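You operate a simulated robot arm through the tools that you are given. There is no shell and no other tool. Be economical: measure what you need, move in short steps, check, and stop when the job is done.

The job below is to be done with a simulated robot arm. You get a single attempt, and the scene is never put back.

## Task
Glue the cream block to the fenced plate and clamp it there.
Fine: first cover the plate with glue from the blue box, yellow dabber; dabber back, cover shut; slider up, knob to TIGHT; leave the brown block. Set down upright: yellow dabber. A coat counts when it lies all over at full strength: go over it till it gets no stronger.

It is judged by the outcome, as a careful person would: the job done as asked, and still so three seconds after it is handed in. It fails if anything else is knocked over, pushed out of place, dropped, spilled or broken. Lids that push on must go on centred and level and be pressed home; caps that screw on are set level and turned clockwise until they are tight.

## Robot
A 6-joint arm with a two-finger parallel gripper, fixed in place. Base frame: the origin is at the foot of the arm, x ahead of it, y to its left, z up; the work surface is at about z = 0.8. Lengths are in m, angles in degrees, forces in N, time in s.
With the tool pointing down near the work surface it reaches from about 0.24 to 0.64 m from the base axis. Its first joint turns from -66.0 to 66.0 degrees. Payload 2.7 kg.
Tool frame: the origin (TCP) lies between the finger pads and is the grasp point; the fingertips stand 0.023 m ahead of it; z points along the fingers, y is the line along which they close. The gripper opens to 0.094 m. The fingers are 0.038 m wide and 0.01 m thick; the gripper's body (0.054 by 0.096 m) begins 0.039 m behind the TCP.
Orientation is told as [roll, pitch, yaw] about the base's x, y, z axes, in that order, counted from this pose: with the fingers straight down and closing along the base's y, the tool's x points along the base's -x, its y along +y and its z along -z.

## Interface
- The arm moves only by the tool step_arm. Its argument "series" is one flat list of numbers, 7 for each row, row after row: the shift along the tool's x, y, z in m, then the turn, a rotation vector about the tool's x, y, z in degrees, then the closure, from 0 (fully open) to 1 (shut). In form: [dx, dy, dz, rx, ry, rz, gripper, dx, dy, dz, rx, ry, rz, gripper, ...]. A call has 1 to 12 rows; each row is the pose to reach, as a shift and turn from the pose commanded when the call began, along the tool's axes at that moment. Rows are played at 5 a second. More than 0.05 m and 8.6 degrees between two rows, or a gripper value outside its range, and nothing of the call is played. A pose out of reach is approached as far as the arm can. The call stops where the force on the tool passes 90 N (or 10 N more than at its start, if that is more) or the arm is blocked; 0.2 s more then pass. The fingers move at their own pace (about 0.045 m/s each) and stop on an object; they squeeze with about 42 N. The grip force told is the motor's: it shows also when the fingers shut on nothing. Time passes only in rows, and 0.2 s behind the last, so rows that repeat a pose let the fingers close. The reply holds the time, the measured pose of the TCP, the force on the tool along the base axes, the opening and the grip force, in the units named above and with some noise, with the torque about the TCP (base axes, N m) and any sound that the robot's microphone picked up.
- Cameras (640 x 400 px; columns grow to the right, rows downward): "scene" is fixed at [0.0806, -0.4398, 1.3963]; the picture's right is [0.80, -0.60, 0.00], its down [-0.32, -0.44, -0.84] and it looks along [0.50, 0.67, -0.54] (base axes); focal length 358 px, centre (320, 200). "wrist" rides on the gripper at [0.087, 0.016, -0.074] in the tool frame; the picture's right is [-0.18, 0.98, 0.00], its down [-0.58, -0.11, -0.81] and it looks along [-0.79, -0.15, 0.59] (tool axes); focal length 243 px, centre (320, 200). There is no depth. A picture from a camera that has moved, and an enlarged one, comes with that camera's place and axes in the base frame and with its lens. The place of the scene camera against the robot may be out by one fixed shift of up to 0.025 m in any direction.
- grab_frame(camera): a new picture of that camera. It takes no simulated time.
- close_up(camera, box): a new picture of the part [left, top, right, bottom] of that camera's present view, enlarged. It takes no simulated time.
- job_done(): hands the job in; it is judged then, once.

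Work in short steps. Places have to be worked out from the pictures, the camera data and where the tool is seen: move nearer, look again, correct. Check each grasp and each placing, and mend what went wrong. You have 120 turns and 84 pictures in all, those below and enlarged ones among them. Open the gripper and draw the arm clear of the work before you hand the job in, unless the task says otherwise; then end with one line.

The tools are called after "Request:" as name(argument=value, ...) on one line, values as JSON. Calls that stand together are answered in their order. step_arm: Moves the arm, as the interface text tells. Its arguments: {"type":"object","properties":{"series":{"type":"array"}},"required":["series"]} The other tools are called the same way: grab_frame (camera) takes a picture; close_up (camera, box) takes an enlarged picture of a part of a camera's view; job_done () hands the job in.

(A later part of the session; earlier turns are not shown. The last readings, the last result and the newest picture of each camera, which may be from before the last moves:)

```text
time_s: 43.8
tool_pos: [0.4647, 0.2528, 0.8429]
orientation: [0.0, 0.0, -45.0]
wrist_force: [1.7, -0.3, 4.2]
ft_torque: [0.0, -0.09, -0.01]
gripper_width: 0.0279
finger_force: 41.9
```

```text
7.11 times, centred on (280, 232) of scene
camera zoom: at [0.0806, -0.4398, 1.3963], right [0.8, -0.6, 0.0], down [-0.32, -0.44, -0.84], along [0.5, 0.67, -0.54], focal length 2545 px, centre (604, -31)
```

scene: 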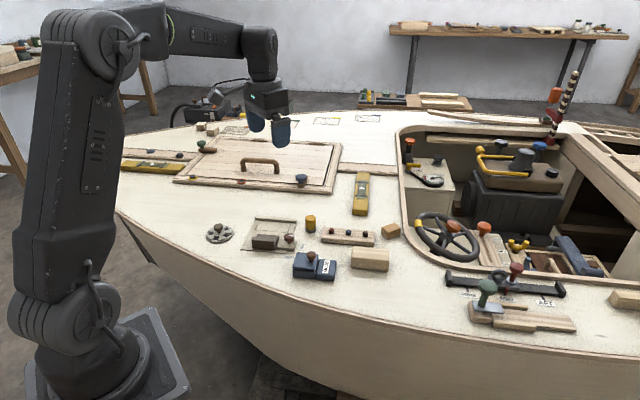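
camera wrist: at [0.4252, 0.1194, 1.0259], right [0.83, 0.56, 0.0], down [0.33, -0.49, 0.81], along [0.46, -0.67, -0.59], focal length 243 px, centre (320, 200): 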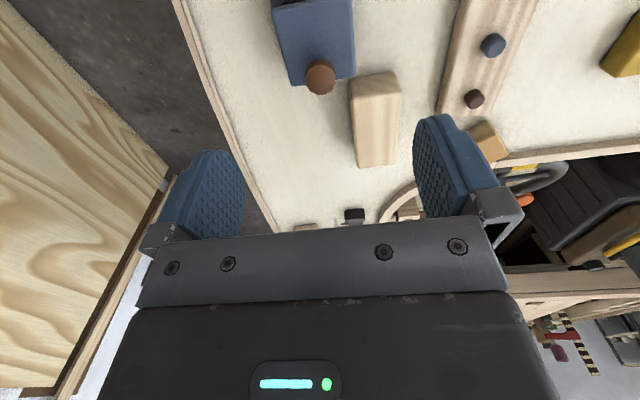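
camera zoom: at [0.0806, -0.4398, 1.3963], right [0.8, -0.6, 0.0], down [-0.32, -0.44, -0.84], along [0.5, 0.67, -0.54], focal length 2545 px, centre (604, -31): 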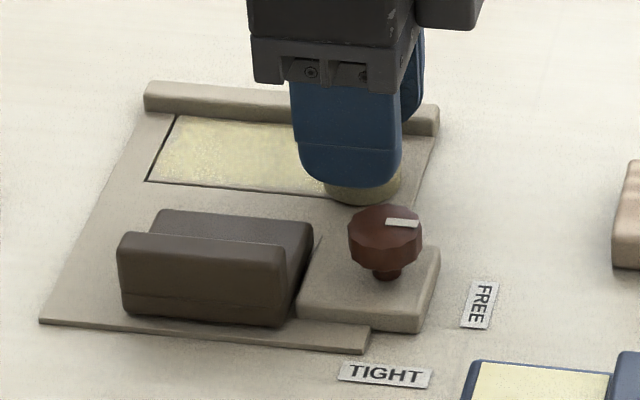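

I do two more passes with this load (near row and mid row), then look at the plate free of the tool.

Request:
step_arm(series=[0.01, 0, 0, 0, 0, 0, 1, 0.02, 0, 0, 0, 0, 0, 1, 0.03, 0, 0, 0, 0, 0, 1, 0.04, 0, 0, 0, 0, 0, 1, 0.05, 0, 0, 0, 0, 0, 1, 0.06, 0, 0, 0, 0, 0, 1, 0.07, 0, 0, 0, 0, 0, 1, 0.082, 0, 0, 0, 0, 0, 1, 0.082, 0.011, 0, 0, 0, 0, 1])

Request:
step_arm(series=[-0.01, 0, 0, 0, 0, 0, 1, -0.02, 0, 0, 0, 0, 0, 1, -0.03, 0, 0, 0, 0, 0, 1, -0.04, 0, 0, 0, 0, 0, 1, -0.05, 0, 0, 0, 0, 0, 1, -0.06, 0, 0, 0, 0, 0, 1, -0.07, 0, 0, 0, 0, 0, 1, -0.08, 0, 0, 0, 0, 0, 1, -0.08, 0, -0.03, 0, 0, 0, 1, -0.08, 0, -0.06, 0, 0, 0, 1])

Request:
step_arm(series=[-0.03, -0.035, -0.01, 0, 0, 0, 1, -0.06, -0.07, -0.01, 0, 0, 0, 1, -0.08, -0.105, -0.01, 0, 0, 0, 1, -0.088, -0.145, -0.01, 0, 0, 0, 1, -0.088, -0.145, 0.02, 0, 0, 0, 1, -0.088, -0.145, 0.035, 0, 0, 0, 1])

Request:
close_up(camera="scene", box=[235, 205, 345, 285])

```text
time_s: 45.8
tool_pos: [0.4154, 0.3205, 0.8426]
orientation: [0.0, 0.0, -44.9]
wrist_force: [-0.6, 0.5, -0.1]
ft_torque: [0.0, 0.04, 0.01]
gripper_width: 0.0278
finger_force: 42.0
```

```text
time_s: 48.0
tool_pos: [0.4731, 0.2628, 0.9038]
orientation: [-0.1, 0.0, -45.0]
wrist_force: [0.0, -0.4, -0.5]
ft_torque: [-0.01, 0.01, 0.02]
gripper_width: 0.0279
finger_force: 41.9
```

```text
time_s: 49.4
tool_pos: [0.4311, 0.0957, 0.8682]
orientation: [0.1, -0.1, -45.0]
wrist_force: [-1.2, 0.0, -1.5]
ft_torque: [0.0, -0.02, -0.02]
gripper_width: 0.0279
finger_force: 41.6
```

```text
5.00 times, centred on (290, 245) of scene
camera zoom: at [0.0806, -0.4398, 1.3963], right [0.8, -0.6, 0.0], down [-0.32, -0.44, -0.84], along [0.5, 0.67, -0.54], focal length 1789 px, centre (470, -25)
```

zoom: 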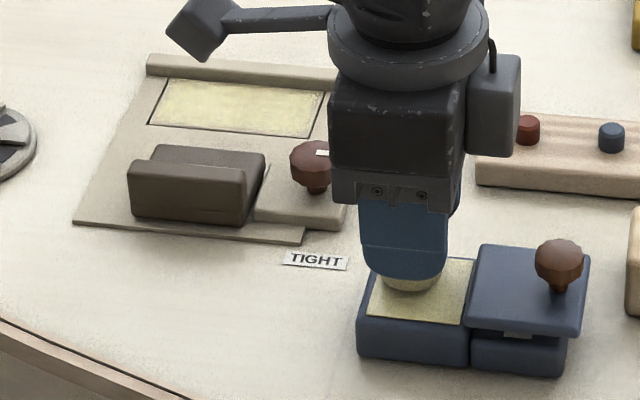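

I zoom in on the coat.

Request:
close_up(camera="scene", box=[255, 212, 305, 242])

Request:
step_arm(series=[0, 0, 0.001, 0, 0, 0, 1, 0, 0, 0.002, 0, 0, 0, 1, 0, 0, 0.002, 0, 0, 0, 1])

```text
12.80 times, centred on (280, 227) of scene
camera zoom: at [0.0806, -0.4398, 1.3963], right [0.8, -0.6, 0.0], down [-0.32, -0.44, -0.84], along [0.5, 0.67, -0.54], focal length 4581 px, centre (832, -146)
```

zoom: 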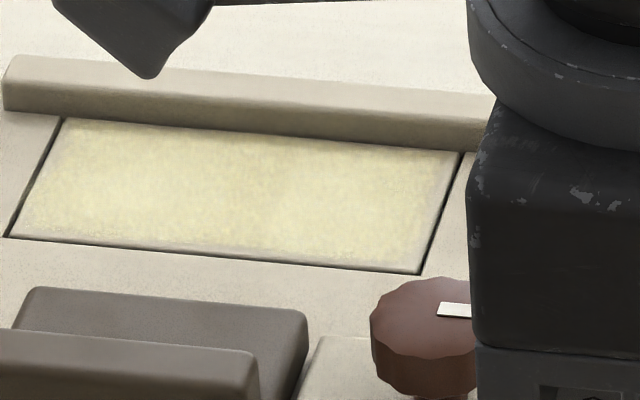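

```text
time_s: 50.2
tool_pos: [0.4317, 0.0988, 0.8653]
orientation: [0.0, 0.0, -45.0]
wrist_force: [-1.3, -0.1, 0.1]
ft_torque: [0.01, 0.0, 0.02]
gripper_width: 0.028
finger_force: 41.7
```

The coat is nearly all over, weaker at the edges. I press to contact on the glue pad for another load.

Request:
step_arm(series=[0, -0.001, 0.001, 0, 0, 0, 1, 0, -0.002, 0.002, 0, 0, 0, 1, 0, -0.002, 0.003, 0, 0, 0, 1])

```text
time_s: 51.0
tool_pos: [0.4296, 0.0971, 0.8656]
orientation: [0.2, -0.2, -45.0]
wrist_force: [-5.0, 2.2, 19.0]
ft_torque: [-0.05, 0.0, -0.03]
gripper_width: 0.0277
finger_force: 42.3
```

Loaded (19 N). Back to the plate for another full set of passes, going further over the edges.

Request:
step_arm(series=[0, 0, -0.03, 0, 0, 0, 1, 0, 0, -0.06, 0, 0, 0, 1, 0.03, 0.035, -0.06, 0, 0, 0, 1, 0.06, 0.07, -0.06, 0, 0, 0, 1, 0.08, 0.105, -0.06, 0, 0, 0, 1, 0.083, 0.134, -0.06, 0, 0, 0, 1, 0.083, 0.134, -0.03, 0, 0, 0, 1, 0.083, 0.134, 0, 0, 0, 0, 1, 0.083, 0.134, 0.015, 0, 0, 0, 1, 0.083, 0.134, 0.019, 0, 0, 0, 1, 0.083, 0.134, 0.022, 0, 0, 0, 1])

Request:
step_arm(series=[0.008, 0, 0, 0, 0, 0, 1, 0.016, 0, 0, 0, 0, 0, 1, 0.024, 0, 0, 0, 0, 0, 1, 0.032, 0, 0, 0, 0, 0, 1, 0.04, 0, 0, 0, 0, 0, 1, 0.048, 0, 0, 0, 0, 0, 1, 0.056, 0, 0, 0, 0, 0, 1, 0.064, 0, 0, 0, 0, 0, 1, 0.072, 0, 0, 0, 0, 0, 1, 0.08, 0, 0, 0, 0, 0, 1, 0.086, 0, 0, 0, 0, 0, 1, 0.086, 0.01, 0, 0, 0, 0, 1])

Request:
step_arm(series=[0, 0.008, 0, 0, 0, 0, 1, 0, 0.013, 0, 0, 0, 0, 1, -0.01, 0.013, 0, 0, 0, 0, 1, -0.02, 0.013, 0, 0, 0, 0, 1, -0.03, 0.013, 0, 0, 0, 0, 1, -0.04, 0.013, 0, 0, 0, 0, 1, -0.05, 0.013, 0, 0, 0, 0, 1, -0.06, 0.013, 0, 0, 0, 0, 1, -0.07, 0.013, 0, 0, 0, 0, 1, -0.08, 0.013, 0, 0, 0, 0, 1, -0.088, 0.013, 0, 0, 0, 0, 1, -0.088, 0.003, 0, 0, 0, 0, 1])

Request:
step_arm(series=[0, -0.005, 0.0005, 0, 0, 0, 1, 0, -0.01, 0.0005, 0, 0, 0, 1, 0.01, -0.006, 0.0005, 0, 0, 0, 1, 0.02, -0.006, 0.0005, 0, 0, 0, 1, 0.03, -0.006, 0.0005, 0, 0, 0, 1, 0.04, -0.006, 0.0005, 0, 0, 0, 1, 0.05, -0.006, 0.0005, 0, 0, 0, 1, 0.06, -0.006, 0.0005, 0, 0, 0, 1, 0.07, -0.006, 0.0005, 0, 0, 0, 1, 0.08, -0.006, 0.0005, 0, 0, 0, 1, 0.09, -0.006, 0.0005, 0, 0, 0, 1])

```text
time_s: 53.4
tool_pos: [0.4676, 0.251, 0.8413]
orientation: [0.1, -0.2, -45.0]
wrist_force: [-2.8, -1.7, 12.4]
ft_torque: [-0.15, 0.07, -0.04]
gripper_width: 0.0278
finger_force: 42.3
```

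```text
time_s: 56.0
tool_pos: [0.4101, 0.3175, 0.8418]
orientation: [-0.1, 0.1, -45.0]
wrist_force: [-7.0, -5.4, 23.8]
ft_torque: [-0.31, 0.09, -0.08]
gripper_width: 0.0278
finger_force: 42.1
```

```text
time_s: 58.6
tool_pos: [0.4787, 0.2569, 0.841]
orientation: [0.2, 0.0, -45.1]
wrist_force: [0.0, -0.1, 0.2]
ft_torque: [0.03, 0.01, 0.0]
gripper_width: 0.0279
finger_force: 42.7
```

```text
time_s: 61.0
tool_pos: [0.4094, 0.3172, 0.8402]
orientation: [0.0, 0.0, -45.0]
wrist_force: [0.3, 0.5, 0.0]
ft_torque: [0.02, 0.01, 0.01]
gripper_width: 0.028
finger_force: 42.1
```

I lift off and check the coat and the dabber's hold.

Request:
step_arm(series=[0, 0, -0.03, 0, 0, 0, 1, 0, 0, -0.06, 0, 0, 0, 1, -0.03, -0.04, -0.065, 0, 0, 0, 1, -0.06, -0.08, -0.065, 0, 0, 0, 1, -0.1, -0.11, -0.065, 0, 0, 0, 1, -0.14, -0.14, -0.065, 0, 0, 0, 1, -0.166, -0.143, -0.065, 0, 0, 0, 1])

Request:
close_up(camera="scene", box=[255, 212, 305, 242])

Request:
close_up(camera="scene", box=[265, 220, 340, 275])

```text
refused: row 3 steps farther than a row can; nothing moved
```

```text
12.80 times, centred on (280, 227) of scene
camera zoom: at [0.0806, -0.4398, 1.3963], right [0.8, -0.6, 0.0], down [-0.32, -0.44, -0.84], along [0.5, 0.67, -0.54], focal length 4581 px, centre (832, -146)
```

zoom: 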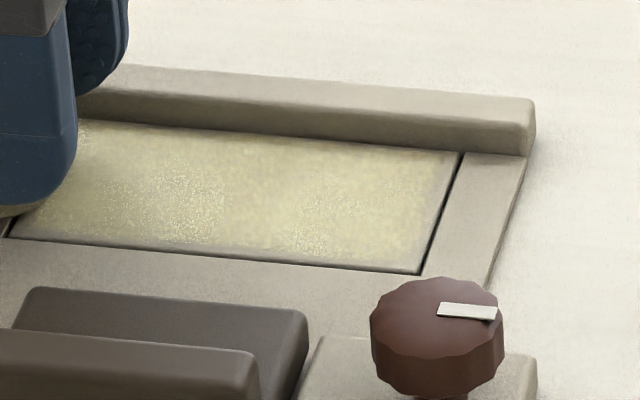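

```text
7.27 times, centred on (302, 248) of scene
camera zoom: at [0.0806, -0.4398, 1.3963], right [0.8, -0.6, 0.0], down [-0.32, -0.44, -0.84], along [0.5, 0.67, -0.54], focal length 2603 px, centre (447, -146)
```

zoom: 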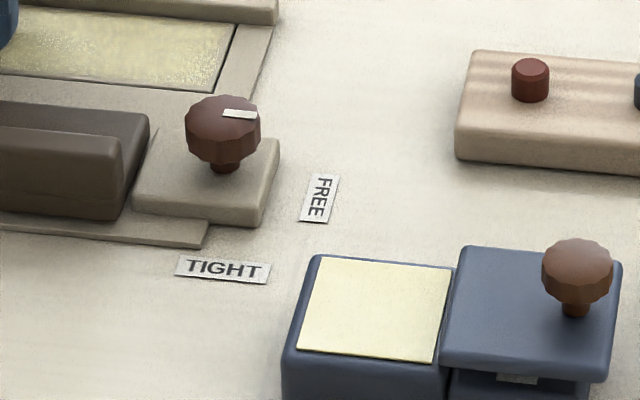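

The coat got stronger again, so another round. I go back to the glue pad with smaller rows.

Request:
step_arm(series=[0, 0, -0.03, 0, 0, 0, 1, 0, 0, -0.06, 0, 0, 0, 1, -0.034, -0.028, -0.065, 0, 0, 0, 1, -0.068, -0.057, -0.065, 0, 0, 0, 1, -0.102, -0.085, -0.065, 0, 0, 0, 1, -0.136, -0.114, -0.065, 0, 0, 0, 1, -0.17, -0.142, -0.065, 0, 0, 0, 1, -0.17, -0.142, -0.04, 0, 0, 0, 1, -0.17, -0.142, -0.027, 0, 0, 0, 1, -0.17, -0.142, -0.025, 0, 0, 0, 1])

Request:
close_up(camera="scene", box=[275, 230, 350, 285])

```text
time_s: 63.2
tool_pos: [0.429, 0.0964, 0.8658]
orientation: [-0.1, -0.1, -45.1]
wrist_force: [0.3, -0.2, 0.4]
ft_torque: [-0.04, 0.03, -0.04]
gripper_width: 0.0279
finger_force: 42.2
```

```text
7.27 times, centred on (312, 258) of scene
camera zoom: at [0.0806, -0.4398, 1.3963], right [0.8, -0.6, 0.0], down [-0.32, -0.44, -0.84], along [0.5, 0.67, -0.54], focal length 2603 px, centre (374, -218)
```

zoom: 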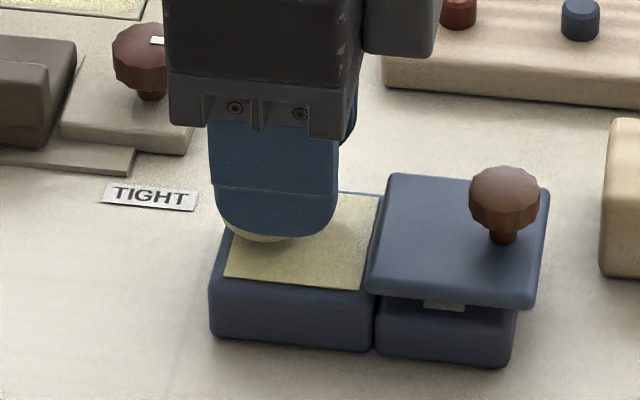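

The dabber may be tilting in the grip; I raise it and check from both cameras.

Request:
step_arm(series=[0, 0, -0.02, 0, 0, 0, 1, 0, 0, -0.04, 0, 0, 0, 1])

Request:
close_up(camera="scene", box=[275, 210, 350, 265])

Request:
close_up(camera="wrist", box=[200, 60, 440, 220])

```text
time_s: 63.8
tool_pos: [0.4293, 0.0973, 0.9052]
orientation: [0.0, 0.0, -45.1]
wrist_force: [0.0, -0.1, -0.9]
ft_torque: [-0.01, -0.03, -0.02]
gripper_width: 0.0279
finger_force: 41.7
```

```text
7.27 times, centred on (312, 238) of scene
camera zoom: at [0.0806, -0.4398, 1.3963], right [0.8, -0.6, 0.0], down [-0.32, -0.44, -0.84], along [0.5, 0.67, -0.54], focal length 2603 px, centre (374, -73)
```

zoom: 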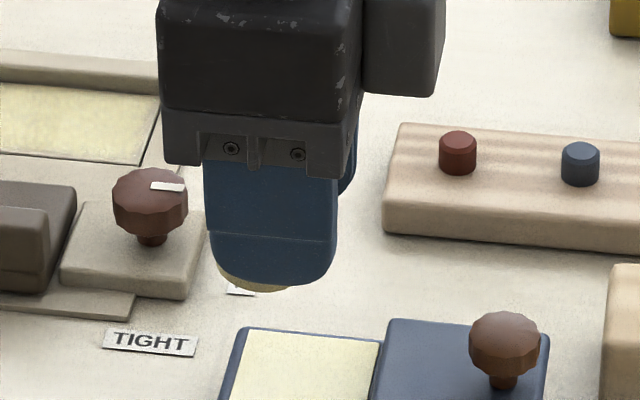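

```text
2.50 times, centred on (320, 140) of wrist
camera zoom: at [0.3797, 0.1704, 0.9789], right [0.83, 0.56, 0.0], down [0.33, -0.49, 0.81], along [0.46, -0.67, -0.59], focal length 606 px, centre (320, 350)
```

zoom: 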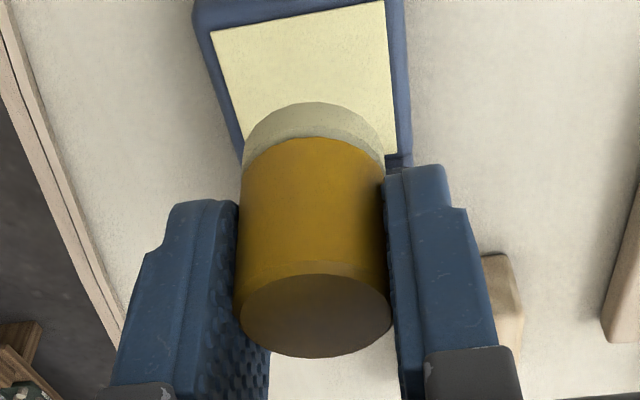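

The dabber has tilted in the grip, pivoting about the grip axis from the long strokes. I'll set it on the glue pad, loosen the grip so it settles upright, and grip it again.

Request:
step_arm(series=[-0.01, 0, 0.02, 0, 0, 0, 1, -0.01, 0, 0.039, 0, 0, 0, 1, -0.01, 0, 0.041, 0, 0, 0, 1, -0.01, 0, 0.042, 0, 0, 0, 1, -0.01, 0, 0.042, 0, 0, 0, 1])

```text
time_s: 65.0
tool_pos: [0.4361, 0.0891, 0.8635]
orientation: [0.0, 0.0, -45.0]
wrist_force: [0.2, 0.6, -0.3]
ft_torque: [0.01, 0.01, 0.0]
gripper_width: 0.0277
finger_force: 41.8
```

Request:
step_arm(series=[0, 0, 0.001, 0, 0, 0, 1, 0, 0, 0.002, 0, 0, 0, 1, 0, 0, 0.003, 0, 0, 0, 1])

Request:
close_up(camera="wrist", box=[200, 60, 440, 220])

```text
time_s: 65.8
tool_pos: [0.4379, 0.09, 0.8618]
orientation: [0.1, -0.1, -45.1]
wrist_force: [-3.6, -1.4, 11.1]
ft_torque: [-0.11, 0.07, -0.02]
gripper_width: 0.0277
finger_force: 41.9
```

```text
2.50 times, centred on (320, 140) of wrist
camera zoom: at [0.3869, 0.1632, 0.9351], right [0.83, 0.56, 0.0], down [0.33, -0.49, 0.81], along [0.46, -0.67, -0.59], focal length 606 px, centre (320, 350)
```

zoom: 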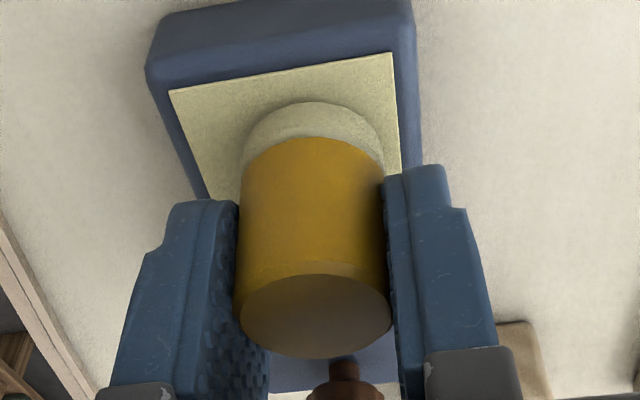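

In contact on the pad. I loosen the grip a few mm so it rights itself.

Request:
step_arm(series=[0, 0, 0.001, 0, 0, 0, 0.68, 0, 0, 0, 0, 0, 0, 0.66, 0, 0, 0, 0, 0, 0, 0.64, 0, 0, 0, 0, 0, 0, 0.62, 0, 0, 0, 0, 0, 0, 0.62])

Request:
close_up(camera="wrist", box=[200, 60, 440, 220])

```text
time_s: 67.0
tool_pos: [0.4356, 0.0908, 0.8616]
orientation: [-0.1, 0.0, -45.0]
wrist_force: [0.5, -0.1, 0.2]
ft_torque: [0.0, 0.0, -0.03]
gripper_width: 0.0356
finger_force: 0.0
```

```text
2.50 times, centred on (320, 140) of wrist
camera zoom: at [0.3866, 0.1633, 0.9343], right [0.83, 0.56, 0.0], down [0.33, -0.49, 0.81], along [0.46, -0.67, -0.59], focal length 606 px, centre (320, 350)
```

zoom: 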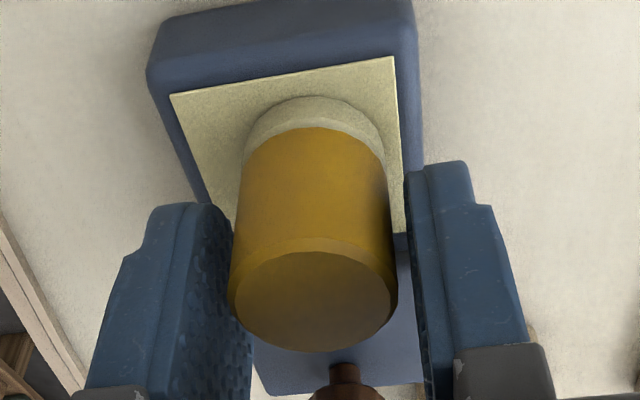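

It settled upright. I centre the fingers on it, raise slightly and re-grip.

Request:
step_arm(series=[0.004, 0, -0.002, 0, 0, 0, 0.62, 0.009, 0, -0.0045, 0, 0, 0, 0.62, 0.009, 0, -0.0045, 0, 0, 0, 0.75, 0.009, 0, -0.0045, 0, 0, 0, 1, 0.009, 0, -0.0045, 0, 0, 0, 1])

Request:
step_arm(series=[0, 0, 0.0005, 0, 0, 0, 1, 0, 0, -0.02, 0, 0, 0, 1, 0, 0, -0.05, 0, 0, 0, 1])

Request:
close_up(camera="scene", box=[265, 210, 355, 270])

Request:
close_up(camera="wrist", box=[200, 60, 440, 220])

```text
time_s: 68.2
tool_pos: [0.4294, 0.0962, 0.8645]
orientation: [0.0, 0.0, -45.0]
wrist_force: [0.1, -0.1, -0.5]
ft_torque: [0.01, 0.01, -0.03]
gripper_width: 0.0277
finger_force: 42.2
```

```text
time_s: 69.0
tool_pos: [0.4303, 0.0964, 0.915]
orientation: [0.0, 0.0, -44.9]
wrist_force: [0.1, 0.8, -0.2]
ft_torque: [0.04, 0.0, 0.0]
gripper_width: 0.0278
finger_force: 41.8
```

```text
6.67 times, centred on (310, 240) of scene
camera zoom: at [0.0806, -0.4398, 1.3963], right [0.8, -0.6, 0.0], down [-0.32, -0.44, -0.84], along [0.5, 0.67, -0.54], focal length 2386 px, centre (387, -67)
```

zoom: 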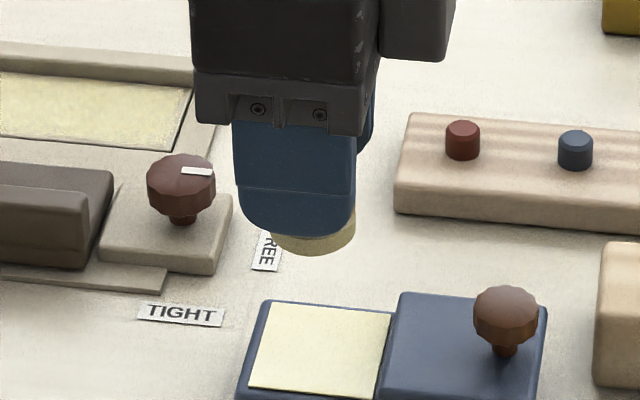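

```text
2.50 times, centred on (320, 140) of wrist
camera zoom: at [0.3808, 0.1699, 0.9893], right [0.83, 0.56, 0.0], down [0.33, -0.49, 0.81], along [0.46, -0.67, -0.59], focal length 606 px, centre (320, 350)
```

zoom: 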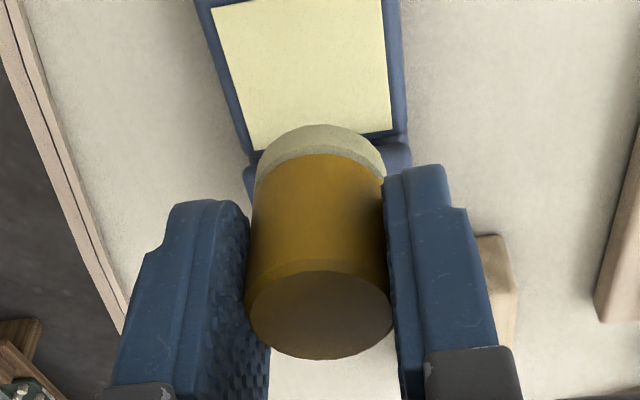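

Upright again. Now I return to the plate and work with short cross strokes along the grip axis, which cannot tilt the dabber.

Request:
step_arm(series=[0.022, 0.033, -0.005, 0, 0, 0, 1, 0.045, 0.067, -0.005, 0, 0, 0, 1, 0.068, 0.1, -0.005, 0, 0, 0, 1, 0.091, 0.133, 0, 0, 0, 0, 1, 0.091, 0.133, 0.035, 0, 0, 0, 1, 0.091, 0.133, 0.065, 0, 0, 0, 1, 0.091, 0.133, 0.071, 0, 0, 0, 1, 0.091, 0.133, 0.0735, 0, 0, 0, 1])

Request:
close_up(camera="scene", box=[250, 205, 320, 250])

```text
time_s: 70.8
tool_pos: [0.46, 0.2541, 0.8439]
orientation: [0.1, -0.1, -45.0]
wrist_force: [-3.9, -1.7, 11.3]
ft_torque: [-0.2, 0.15, -0.01]
gripper_width: 0.0278
finger_force: 41.8
```

```text
8.89 times, centred on (285, 228) of scene
camera zoom: at [0.0803, -0.4399, 1.3962], right [0.8, -0.6, 0.0], down [-0.32, -0.44, -0.84], along [0.5, 0.67, -0.54], focal length 3181 px, centre (631, -44)
```

zoom: 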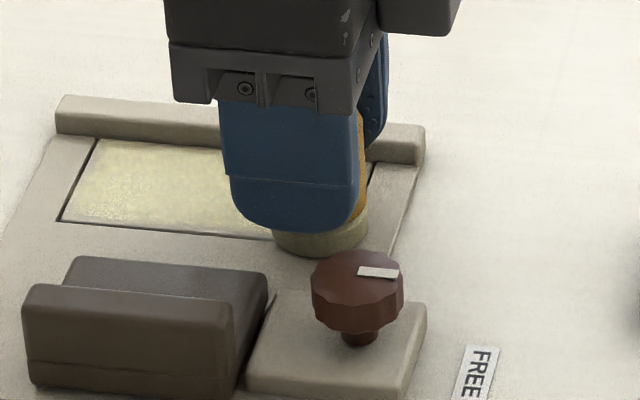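

Contact at 11 N; start the cross strokes.

Request:
step_arm(series=[0, 0.024, 0, 0, 0, 0, 1, 0.008, 0.024, 0, 0, 0, 0, 1, 0.008, 0, 0, 0, 0, 0, 1, 0.016, 0, 0, 0, 0, 0, 1, 0.016, 0.024, 0, 0, 0, 0, 1, 0.024, 0.024, 0, 0, 0, 0, 1, 0.024, 0, 0, 0, 0, 0, 1, 0.032, 0, 0, 0, 0, 0, 1, 0.032, 0.024, 0, 0, 0, 0, 1, 0.04, 0.024, 0, 0, 0, 0, 1, 0.04, 0, 0, 0, 0, 0, 1])

Request:
step_arm(series=[0.008, 0, 0, 0, 0, 0, 1, 0.008, 0.024, 0, 0, 0, 0, 1, 0.016, 0.024, 0, 0, 0, 0, 1, 0.016, 0, 0, 0, 0, 0, 1, 0.024, 0, 0, 0, 0, 0, 1, 0.024, 0.024, 0, 0, 0, 0, 1, 0.032, 0.024, 0, 0, 0, 0, 1, 0.032, 0, 0, 0, 0, 0, 1, 0.04, 0, 0, 0, 0, 0, 1, 0.04, 0.024, 0, 0, 0, 0, 1, 0.046, 0.024, 0, 0, 0, 0, 1, 0.046, 0, 0, 0, 0, 0, 1])

Request:
close_up(camera="scene", box=[250, 205, 320, 250])

```text
time_s: 73.2
tool_pos: [0.4312, 0.2834, 0.843]
orientation: [0.3, 0.0, -45.0]
wrist_force: [1.8, 5.9, 20.5]
ft_torque: [0.06, 0.03, -0.05]
gripper_width: 0.0279
finger_force: 41.6
```

```text
time_s: 75.8
tool_pos: [0.3976, 0.316, 0.8425]
orientation: [0.3, 0.0, -44.9]
wrist_force: [2.1, 4.0, 13.4]
ft_torque: [0.06, -0.1, 0.04]
gripper_width: 0.028
finger_force: 42.0
```

```text
8.89 times, centred on (285, 228) of scene
camera zoom: at [0.0805, -0.4398, 1.3963], right [0.8, -0.6, 0.0], down [-0.32, -0.44, -0.84], along [0.5, 0.67, -0.54], focal length 3181 px, centre (631, -44)
```

zoom: 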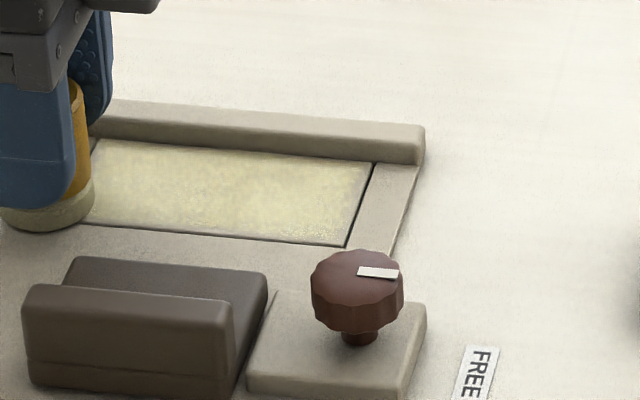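

Solid contact and the dabber stays upright. I zigzag back the other way.

Request:
step_arm(series=[-0.004, 0, 0, 0, 0, 0, 1, -0.004, 0.025, 0, 0, 0, 0, 1, -0.012, 0.025, 0, 0, 0, 0, 1, -0.012, 0, 0, 0, 0, 0, 1, -0.02, 0, 0, 0, 0, 0, 1, -0.02, 0.025, 0, 0, 0, 0, 1, -0.028, 0.025, 0, 0, 0, 0, 1, -0.028, 0, 0, 0, 0, 0, 1, -0.036, 0, 0, 0, 0, 0, 1, -0.036, 0.025, 0, 0, 0, 0, 1, -0.044, 0.025, 0, 0, 0, 0, 1, -0.044, 0, 0, 0, 0, 0, 1])

Request:
step_arm(series=[-0.008, 0, 0, 0, 0, 0, 1, -0.008, 0.025, 0, 0, 0, 0, 1, -0.016, 0.025, 0, 0, 0, 0, 1, -0.016, 0, 0, 0, 0, 0, 1, -0.024, 0, 0, 0, 0, 0, 1, -0.024, 0.025, 0, 0, 0, 0, 1, -0.032, 0.025, 0, 0, 0, 0, 1, -0.032, 0, 0, 0, 0, 0, 1, -0.04, 0, 0, 0, 0, 0, 1, -0.04, 0.025, 0, 0, 0, 0, 1, -0.045, 0.025, 0, 0, 0, 0, 1, -0.045, 0, 0, 0, 0, 0, 1])

Request:
step_arm(series=[0, 0, -0.03, 0, 0, 0, 1, 0, 0, -0.06, 0, 0, 0, 1, 0, 0, -0.08, 0, 0, 0, 1, -0.022, -0.033, -0.08, 0, 0, 0, 1, -0.045, -0.067, -0.08, 0, 0, 0, 1, -0.068, -0.1, -0.08, 0, 0, 0, 1, -0.09, -0.133, -0.08, 0, 0, 0, 1, -0.09, -0.133, -0.06, 0, 0, 0, 1])

Request:
close_up(camera="scene", box=[255, 212, 345, 272])

Request:
close_up(camera="scene", box=[255, 212, 305, 242])

```text
time_s: 78.4
tool_pos: [0.4309, 0.2837, 0.8425]
orientation: [0.2, -0.1, -44.9]
wrist_force: [4.0, 1.8, 12.4]
ft_torque: [0.05, -0.1, -0.03]
gripper_width: 0.028
finger_force: 42.1
```

```text
time_s: 81.0
tool_pos: [0.4616, 0.2525, 0.8424]
orientation: [0.2, -0.1, -45.0]
wrist_force: [2.0, 1.5, 8.7]
ft_torque: [-0.01, -0.05, -0.02]
gripper_width: 0.028
finger_force: 42.2
```

```text
time_s: 82.8
tool_pos: [0.4314, 0.094, 0.9011]
orientation: [0.0, 0.0, -45.1]
wrist_force: [0.7, 0.7, -1.3]
ft_torque: [0.01, -0.01, -0.01]
gripper_width: 0.0278
finger_force: 42.0
```

```text
6.67 times, centred on (300, 242) of scene
camera zoom: at [0.0806, -0.4398, 1.3963], right [0.8, -0.6, 0.0], down [-0.32, -0.44, -0.84], along [0.5, 0.67, -0.54], focal length 2386 px, centre (453, -80)
```

zoom: 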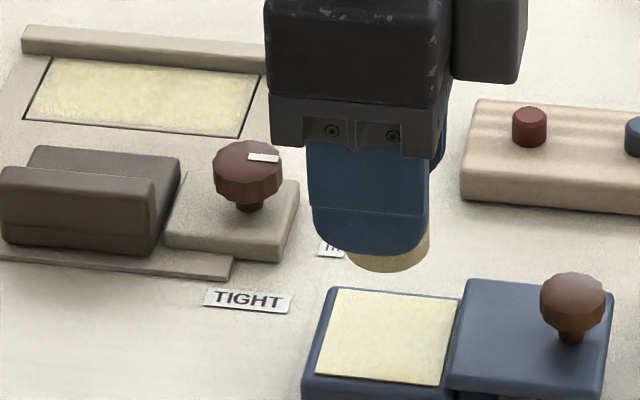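

```text
12.80 times, centred on (280, 227) of scene
camera zoom: at [0.0806, -0.4398, 1.3963], right [0.8, -0.6, 0.0], down [-0.32, -0.44, -0.84], along [0.5, 0.67, -0.54], focal length 4581 px, centre (832, -146)
```

zoom: 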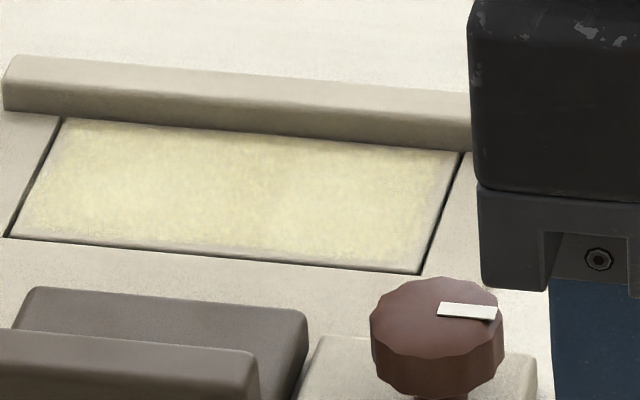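

Compared with the earlier bare view the coat is fuller and even. One more reload and round to confirm that it gets no stronger.

Request:
step_arm(series=[0, 0.001, 0.02, 0, 0, 0, 1, 0, 0.001, 0.034, 0, 0, 0, 1, 0, 0.001, 0.037, 0, 0, 0, 1, 0, 0.001, 0.039, 0, 0, 0, 1, 0, 0.001, 0.04, 0, 0, 0, 1])

```text
time_s: 84.0
tool_pos: [0.4323, 0.0965, 0.8641]
orientation: [0.1, -0.2, -45.0]
wrist_force: [-9.4, -2.9, 30.6]
ft_torque: [-0.1, 0.37, -0.04]
gripper_width: 0.0282
finger_force: 41.9
```

Loaded at 30 N. Back to the plate for a full zigzag.

Request:
step_arm(series=[0, 0, -0.03, 0, 0, 0, 1, 0, 0, -0.06, 0, 0, 0, 1, 0.022, 0.033, -0.065, 0, 0, 0, 1, 0.045, 0.066, -0.065, 0, 0, 0, 1, 0.068, 0.1, -0.065, 0, 0, 0, 1, 0.091, 0.132, -0.06, 0, 0, 0, 1, 0.091, 0.132, -0.02, 0, 0, 0, 1, 0.091, 0.132, 0.012, 0, 0, 0, 1, 0.091, 0.132, 0.018, 0, 0, 0, 1, 0.091, 0.132, 0.0205, 0, 0, 0, 1])

Request:
step_arm(series=[0, 0.024, 0, 0, 0, 0, 1, 0.008, 0.024, 0, 0, 0, 0, 1, 0.008, 0, 0, 0, 0, 0, 1, 0.016, 0, 0, 0, 0, 0, 1, 0.016, 0.024, 0, 0, 0, 0, 1, 0.024, 0.024, 0, 0, 0, 0, 1, 0.024, 0, 0, 0, 0, 0, 1, 0.032, 0, 0, 0, 0, 0, 1, 0.032, 0.024, 0, 0, 0, 0, 1, 0.04, 0.024, 0, 0, 0, 0, 1, 0.04, 0, 0, 0, 0, 0, 1])

Request:
step_arm(series=[0.008, 0, 0, 0, 0, 0, 1, 0.008, 0.024, 0, 0, 0, 0, 1, 0.016, 0.024, 0, 0, 0, 0, 1, 0.016, 0, 0, 0, 0, 0, 1, 0.024, 0, 0, 0, 0, 0, 1, 0.024, 0.024, 0, 0, 0, 0, 1, 0.032, 0.024, 0, 0, 0, 0, 1, 0.032, 0, 0, 0, 0, 0, 1, 0.04, 0, 0, 0, 0, 0, 1, 0.04, 0.024, 0, 0, 0, 0, 1, 0.046, 0.024, 0, 0, 0, 0, 1, 0.046, 0, 0, 0, 0, 0, 1])

Request:
step_arm(series=[-0.004, 0, 0, 0, 0, 0, 1, -0.004, 0.025, 0, 0, 0, 0, 1, -0.012, 0.025, 0, 0, 0, 0, 1, -0.012, 0, 0, 0, 0, 0, 1, -0.02, 0, 0, 0, 0, 0, 1, -0.02, 0.025, 0, 0, 0, 0, 1, -0.028, 0.025, 0, 0, 0, 0, 1, -0.028, 0, 0, 0, 0, 0, 1, -0.036, 0, 0, 0, 0, 0, 1, -0.036, 0.025, 0, 0, 0, 0, 1, -0.044, 0.025, 0, 0, 0, 0, 1, -0.044, 0, 0, 0, 0, 0, 1])

Request:
step_arm(series=[-0.008, 0, 0, 0, 0, 0, 1, -0.008, 0.025, 0, 0, 0, 0, 1, -0.016, 0.025, 0, 0, 0, 0, 1, -0.016, 0, 0, 0, 0, 0, 1, -0.024, 0, 0, 0, 0, 0, 1, -0.024, 0.025, 0, 0, 0, 0, 1, -0.032, 0.025, 0, 0, 0, 0, 1, -0.032, 0, 0, 0, 0, 0, 1, -0.04, 0, 0, 0, 0, 0, 1, -0.04, 0.025, 0, 0, 0, 0, 1, -0.045, 0.025, 0, 0, 0, 0, 1, -0.045, 0, 0, 0, 0, 0, 1])

Request:
step_arm(series=[0, 0, -0.03, 0, 0, 0, 1, 0, 0, -0.06, 0, 0, 0, 1, 0, 0, -0.08, 0, 0, 0, 1, -0.022, -0.033, -0.08, 0, 0, 0, 1, -0.045, -0.067, -0.08, 0, 0, 0, 1, -0.068, -0.1, -0.08, 0, 0, 0, 1, -0.09, -0.133, -0.08, 0, 0, 0, 1, -0.09, -0.133, -0.06, 0, 0, 0, 1])

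Request:
close_up(camera="scene", box=[255, 212, 305, 242])

Request:
close_up(camera="scene", box=[255, 212, 345, 272])

```text
time_s: 86.2
tool_pos: [0.4594, 0.2533, 0.8413]
orientation: [0.1, 0.0, -45.1]
wrist_force: [-2.2, -1.5, 2.7]
ft_torque: [-0.02, 0.02, -0.02]
gripper_width: 0.0281
finger_force: 42.0
```

```text
time_s: 88.6
tool_pos: [0.4325, 0.2829, 0.8417]
orientation: [0.3, 0.0, -45.0]
wrist_force: [1.0, 3.9, 10.7]
ft_torque: [0.02, -0.07, 0.0]
gripper_width: 0.0278
finger_force: 42.4
```

```text
time_s: 91.2
tool_pos: [0.3998, 0.3149, 0.8412]
orientation: [0.4, 0.0, -45.1]
wrist_force: [2.9, 4.2, 14.9]
ft_torque: [0.03, -0.08, 0.01]
gripper_width: 0.0277
finger_force: 41.5
```

```text
time_s: 93.8
tool_pos: [0.4317, 0.2825, 0.8416]
orientation: [0.1, -0.1, -45.0]
wrist_force: [3.3, 3.1, 9.8]
ft_torque: [0.0, -0.11, 0.02]
gripper_width: 0.0279
finger_force: 41.7
```

```text
time_s: 96.4
tool_pos: [0.464, 0.2506, 0.8416]
orientation: [0.3, -0.1, -45.0]
wrist_force: [3.5, 2.1, 10.2]
ft_torque: [-0.02, -0.09, 0.01]
gripper_width: 0.028
finger_force: 41.8
```

```text
time_s: 98.2
tool_pos: [0.4317, 0.0938, 0.9011]
orientation: [0.0, 0.0, -45.0]
wrist_force: [-0.7, 0.2, -0.7]
ft_torque: [0.04, -0.01, 0.02]
gripper_width: 0.0278
finger_force: 42.0
```

```text
12.80 times, centred on (280, 227) of scene
camera zoom: at [0.0806, -0.4398, 1.3963], right [0.8, -0.6, 0.0], down [-0.32, -0.44, -0.84], along [0.5, 0.67, -0.54], focal length 4581 px, centre (832, -146)
```

zoom: 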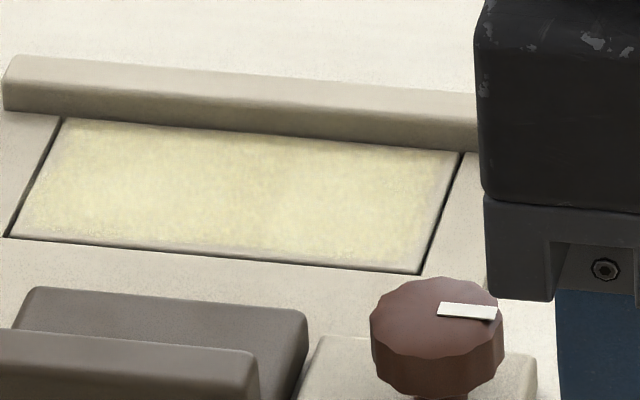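

```text
6.67 times, centred on (300, 242) of scene
camera zoom: at [0.0806, -0.4398, 1.3963], right [0.8, -0.6, 0.0], down [-0.32, -0.44, -0.84], along [0.5, 0.67, -0.54], focal length 2386 px, centre (453, -80)
```

zoom: 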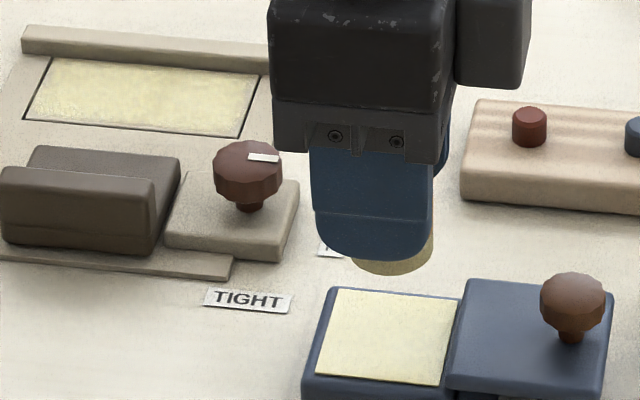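

No visible change from the previous round, so the coat is saturated. Now I take the dabber back to its place at (0.522,0.220).

Request:
step_arm(series=[0, 0, -0.02, 0, 0, 0, 1, 0.007, 0.04, -0.02, 0, 0, 0, 1, 0.014, 0.08, -0.02, 0, 0, 0, 1, 0.021, 0.12, -0.02, 0, 0, 0, 1, 0.028, 0.153, -0.02, 0, 0, 0, 1, 0.028, 0.153, 0.01, 0, 0, 0, 1, 0.028, 0.153, 0.04, 0, 0, 0, 1, 0.028, 0.153, 0.056, 0, 0, 0, 1, 0.028, 0.153, 0.059, 0, 0, 0, 1])

Request:
close_up(camera="scene", box=[285, 180, 375, 245])

```text
time_s: 100.2
tool_pos: [0.5223, 0.2228, 0.8416]
orientation: [-0.1, 0.0, -45.0]
wrist_force: [-0.1, 0.2, 0.3]
ft_torque: [-0.01, -0.01, 0.01]
gripper_width: 0.0278
finger_force: 42.6
```

```text
6.15 times, centred on (330, 212) of scene
camera zoom: at [0.0806, -0.4397, 1.3963], right [0.8, -0.6, 0.0], down [-0.32, -0.44, -0.84], along [0.5, 0.67, -0.54], focal length 2202 px, centre (258, 123)
```

zoom: 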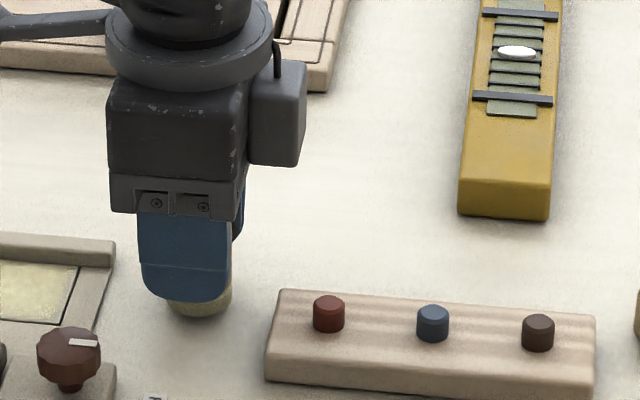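

In the right spot; I lower till it touches the deck.

Request:
step_arm(series=[0, -0.002, 0.001, 0, 0, 0, 1, 0, -0.002, 0.002, 0, 0, 0, 1, 0, -0.002, 0.003, 0, 0, 0, 1])

```text
time_s: 101.0
tool_pos: [0.5191, 0.22, 0.8394]
orientation: [-0.1, 0.0, -45.0]
wrist_force: [0.5, -0.7, -0.9]
ft_torque: [0.03, 0.01, -0.02]
gripper_width: 0.0279
finger_force: 42.1
```

Request:
step_arm(series=[0, 0, 0.001, 0, 0, 0, 1, 0, 0, 0.002, 0, 0, 0, 1, 0, 0, 0.002, 0, 0, 0, 1])

```text
time_s: 101.8
tool_pos: [0.52, 0.2199, 0.8392]
orientation: [0.1, -0.1, -45.0]
wrist_force: [-2.8, -0.4, 10.7]
ft_torque: [-0.12, 0.09, -0.05]
gripper_width: 0.0282
finger_force: 42.4
```

Touching with 10 N. I release gently and rise.

Request:
step_arm(series=[0, 0, -0.001, 0, 0, 0, 0.69, 0, 0, -0.001, 0, 0, 0, 0.66, 0, 0, -0.001, 0, 0, 0, 0.62, 0, 0, -0.001, 0, 0, 0, 0.55, 0, 0, -0.001, 0, 0, 0, 0.45, 0, 0, -0.001, 0, 0, 0, 0.4, 0, 0, -0.03, 0, 0, 0, 0.35, 0, 0, -0.07, 0, 0, 0, 0.3, 0, 0, -0.09, 0, 0, 0, 0.3])

Request:
close_up(camera="wrist", box=[160, 0, 480, 200])

```text
time_s: 103.8
tool_pos: [0.5199, 0.2204, 0.9274]
orientation: [0.0, 0.0, -45.0]
wrist_force: [-1.0, 1.3, -0.8]
ft_torque: [-0.01, -0.02, 0.05]
gripper_width: 0.0658
finger_force: 0.0
```

```text
2.00 times, centred on (320, 100) of wrist
camera zoom: at [0.4702, 0.2934, 1.001], right [0.83, 0.56, 0.0], down [0.33, -0.49, 0.81], along [0.46, -0.67, -0.59], focal length 485 px, centre (320, 400)
```

zoom: 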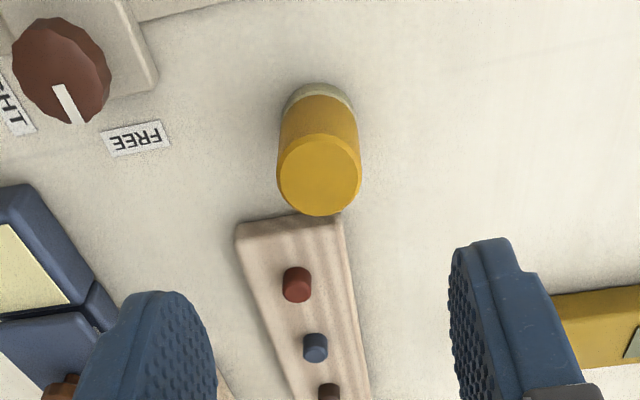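

Dabber stands upright at its place. Next the cover: I move above its knob at (0.4745,0.046).

Request:
step_arm(series=[-0.023, -0.039, 0, 0, 0, 0, 0.4, -0.046, -0.078, 0, 0, 0, 0, 0.5, -0.069, -0.117, 0, 0, 0, 0, 0.5, -0.0915, -0.1557, 0, 0, 0, 0, 0.5, -0.0915, -0.1557, 0.02, 0, 0, 0, 0.5, -0.0915, -0.1557, 0.02, 0, 0, 0, 0.5])

Request:
close_up(camera="wrist", box=[160, 0, 480, 200])

```text
time_s: 105.2
tool_pos: [0.4743, 0.0445, 0.9073]
orientation: [0.0, 0.0, -44.9]
wrist_force: [0.4, 0.6, -0.3]
ft_torque: [0.0, -0.02, 0.03]
gripper_width: 0.0472
finger_force: 0.1
```

```text
2.00 times, centred on (320, 100) of wrist
camera zoom: at [0.4248, 0.1182, 0.9807], right [0.83, 0.56, 0.0], down [0.33, -0.49, 0.81], along [0.46, -0.67, -0.59], focal length 485 px, centre (320, 400)
```

zoom: 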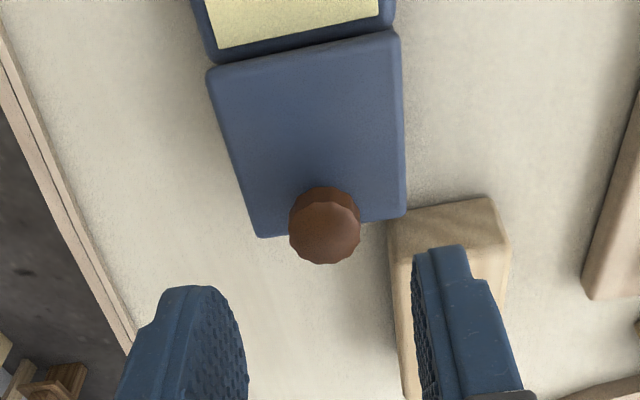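

Knob aligned within 2 mm (the cream block beside it is lower than the fingertips will be). I lower and grip.

Request:
step_arm(series=[0, 0.002, 0.02, 0, 0, 0, 0.6, 0, 0.002, 0.035, 0, 0, 0, 0.62, 0, 0.002, 0.0435, 0, 0, 0, 0.65, 0, 0.002, 0.0435, 0, 0, 0, 0.8, 0, 0.002, 0.0435, 0, 0, 0, 1, 0, 0.002, 0.0435, 0, 0, 0, 1])

```text
time_s: 106.6
tool_pos: [0.4757, 0.0463, 0.8645]
orientation: [0.0, 0.0, -45.0]
wrist_force: [-0.7, -0.5, 0.1]
ft_torque: [-0.08, -0.06, 0.01]
gripper_width: 0.0205
finger_force: 42.1
```

Held. I slide the cover shut (tool +x) about 50 mm with a light down-load.

Request:
step_arm(series=[0, 0, 0.001, 0, 0, 0, 1, 0.006, 0, 0.0015, 0, 0, 0, 1, 0.012, 0, 0.0015, 0, 0, 0, 1, 0.018, 0, 0.0015, 0, 0, 0, 1, 0.024, 0, 0.0015, 0, 0, 0, 1, 0.03, 0, 0.0015, 0, 0, 0, 1, 0.036, 0, 0.0015, 0, 0, 0, 1, 0.041, 0, 0.0015, 0, 0, 0, 1, 0.046, 0, 0.0015, 0, 0, 0, 1, 0.049, 0, 0.0015, 0, 0, 0, 1])

Request:
close_up(camera="scene", box=[285, 240, 345, 285])

```text
time_s: 108.8
tool_pos: [0.4411, 0.0806, 0.8629]
orientation: [0.1, -0.1, -45.0]
wrist_force: [-5.8, -7.2, 30.8]
ft_torque: [-0.19, 0.08, 0.0]
gripper_width: 0.0208
finger_force: 41.8
```

```text
8.89 times, centred on (315, 262) of scene
camera zoom: at [0.08, -0.44, 1.3962], right [0.8, -0.6, 0.0], down [-0.32, -0.44, -0.84], along [0.5, 0.67, -0.54], focal length 3181 px, centre (364, -356)
```

zoom: 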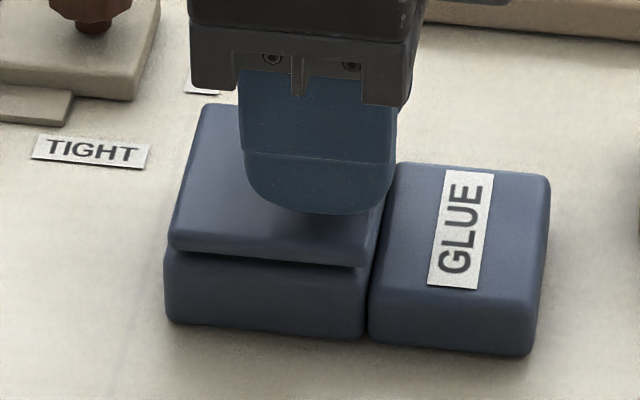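

Nearly shut; I push 2 mm more and watch.

Request:
step_arm(series=[0.001, 0, 0, 0, 0, 0, 1, 0.002, 0, 0, 0, 0, 0, 1, 0.003, 0, 0, 0, 0, 0, 1])

Request:
close_up(camera="scene", box=[285, 240, 345, 285])

```text
time_s: 109.6
tool_pos: [0.4396, 0.0824, 0.8613]
orientation: [0.2, -0.1, -45.0]
wrist_force: [0.1, -10.5, 23.8]
ft_torque: [0.1, 0.21, 0.13]
gripper_width: 0.0208
finger_force: 41.8
```

```text
8.89 times, centred on (315, 262) of scene
camera zoom: at [0.0803, -0.4401, 1.3962], right [0.8, -0.6, 0.0], down [-0.32, -0.44, -0.84], along [0.5, 0.67, -0.54], focal length 3181 px, centre (364, -356)
```

zoom: 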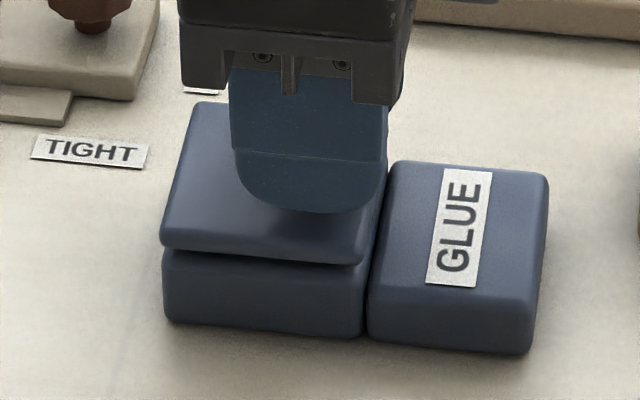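

It is shut against its stop (the box just began to move). I unload the down-force and push the box back the ~10 mm it was dragged.

Request:
step_arm(series=[0, 0, -0.001, 0, 0, 0, 1, 0.002, 0, -0.0015, 0, 0, 0, 1, 0.004, 0, -0.0015, 0, 0, 0, 1, 0.006, 0, -0.0015, 0, 0, 0, 1, 0.008, 0, -0.0015, 0, 0, 0, 1, 0.009, 0, -0.0015, 0, 0, 0, 1])

Request:
close_up(camera="scene", box=[285, 240, 345, 285])

```text
time_s: 111.0
tool_pos: [0.4315, 0.0896, 0.8641]
orientation: [-0.2, 0.1, -45.0]
wrist_force: [1.6, 0.7, -0.3]
ft_torque: [-0.01, 0.0, 0.05]
gripper_width: 0.0209
finger_force: 42.2
```

```text
8.89 times, centred on (315, 262) of scene
camera zoom: at [0.0807, -0.4397, 1.3963], right [0.8, -0.6, 0.0], down [-0.32, -0.44, -0.84], along [0.5, 0.67, -0.54], focal length 3181 px, centre (364, -356)
```

zoom: 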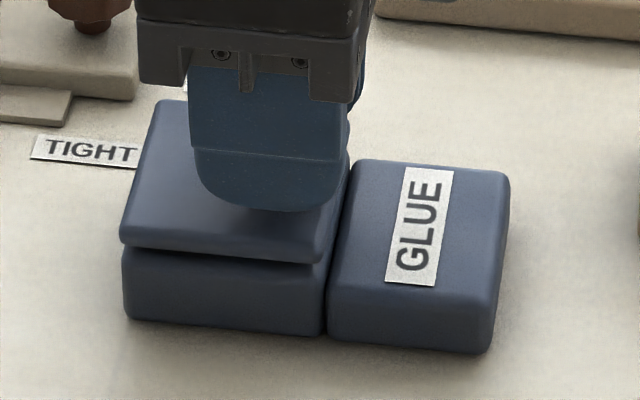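

The box is back in its original place with the cover shut. I release, rise, and move to view the cream block.

Request:
step_arm(series=[0, 0, 0, 0, 0, 0, 0.7, 0, 0, 0, 0, 0, 0, 0.6, 0, 0, 0, 0, 0, 0, 0.5, 0, 0, -0.03, 0, 0, 0, 0.5, 0, 0, -0.07, 0, 0, 0, 0.3, -0.02, 0.01, -0.1, 0, 0, 0, 0.1, -0.05, 0.025, -0.1, 0, 0, 0, 0, -0.083, 0.042, -0.1, 0, 0, 0, 0, -0.083, 0.042, -0.1, 0, 0, 0, 0])

Request:
close_up(camera="wrist", box=[160, 0, 480, 200])

Request:
close_up(camera="scene", box=[285, 225, 405, 290])

```text
time_s: 113.0
tool_pos: [0.5221, 0.0601, 0.9633]
orientation: [0.0, 0.0, -45.1]
wrist_force: [0.0, 0.2, 1.0]
ft_torque: [-0.03, -0.02, 0.02]
gripper_width: 0.0942
finger_force: 0.1
```

```text
2.00 times, centred on (320, 100) of wrist
camera zoom: at [0.472, 0.1338, 1.0373], right [0.82, 0.57, 0.0], down [0.33, -0.49, 0.81], along [0.46, -0.67, -0.59], focal length 485 px, centre (320, 400)
```

zoom: 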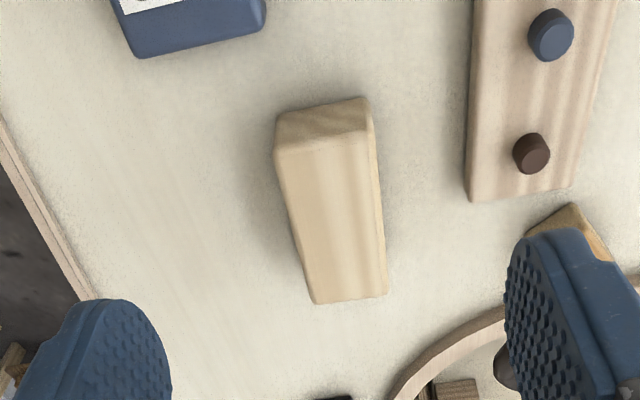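

```text
5.33 times, centred on (345, 258) of scene
camera zoom: at [0.0806, -0.4398, 1.3963], right [0.8, -0.6, 0.0], down [-0.32, -0.44, -0.84], along [0.5, 0.67, -0.54], focal length 1909 px, centre (187, -107)
```

zoom: 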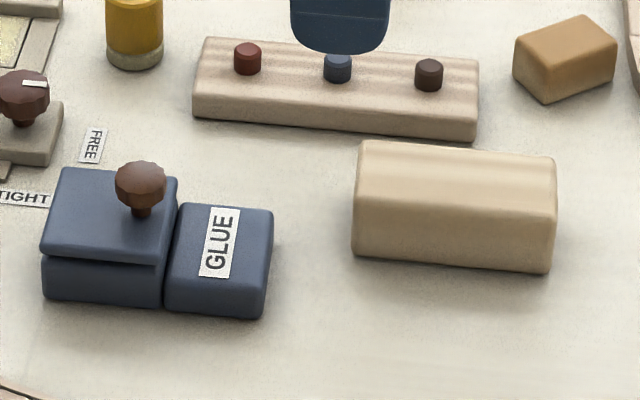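

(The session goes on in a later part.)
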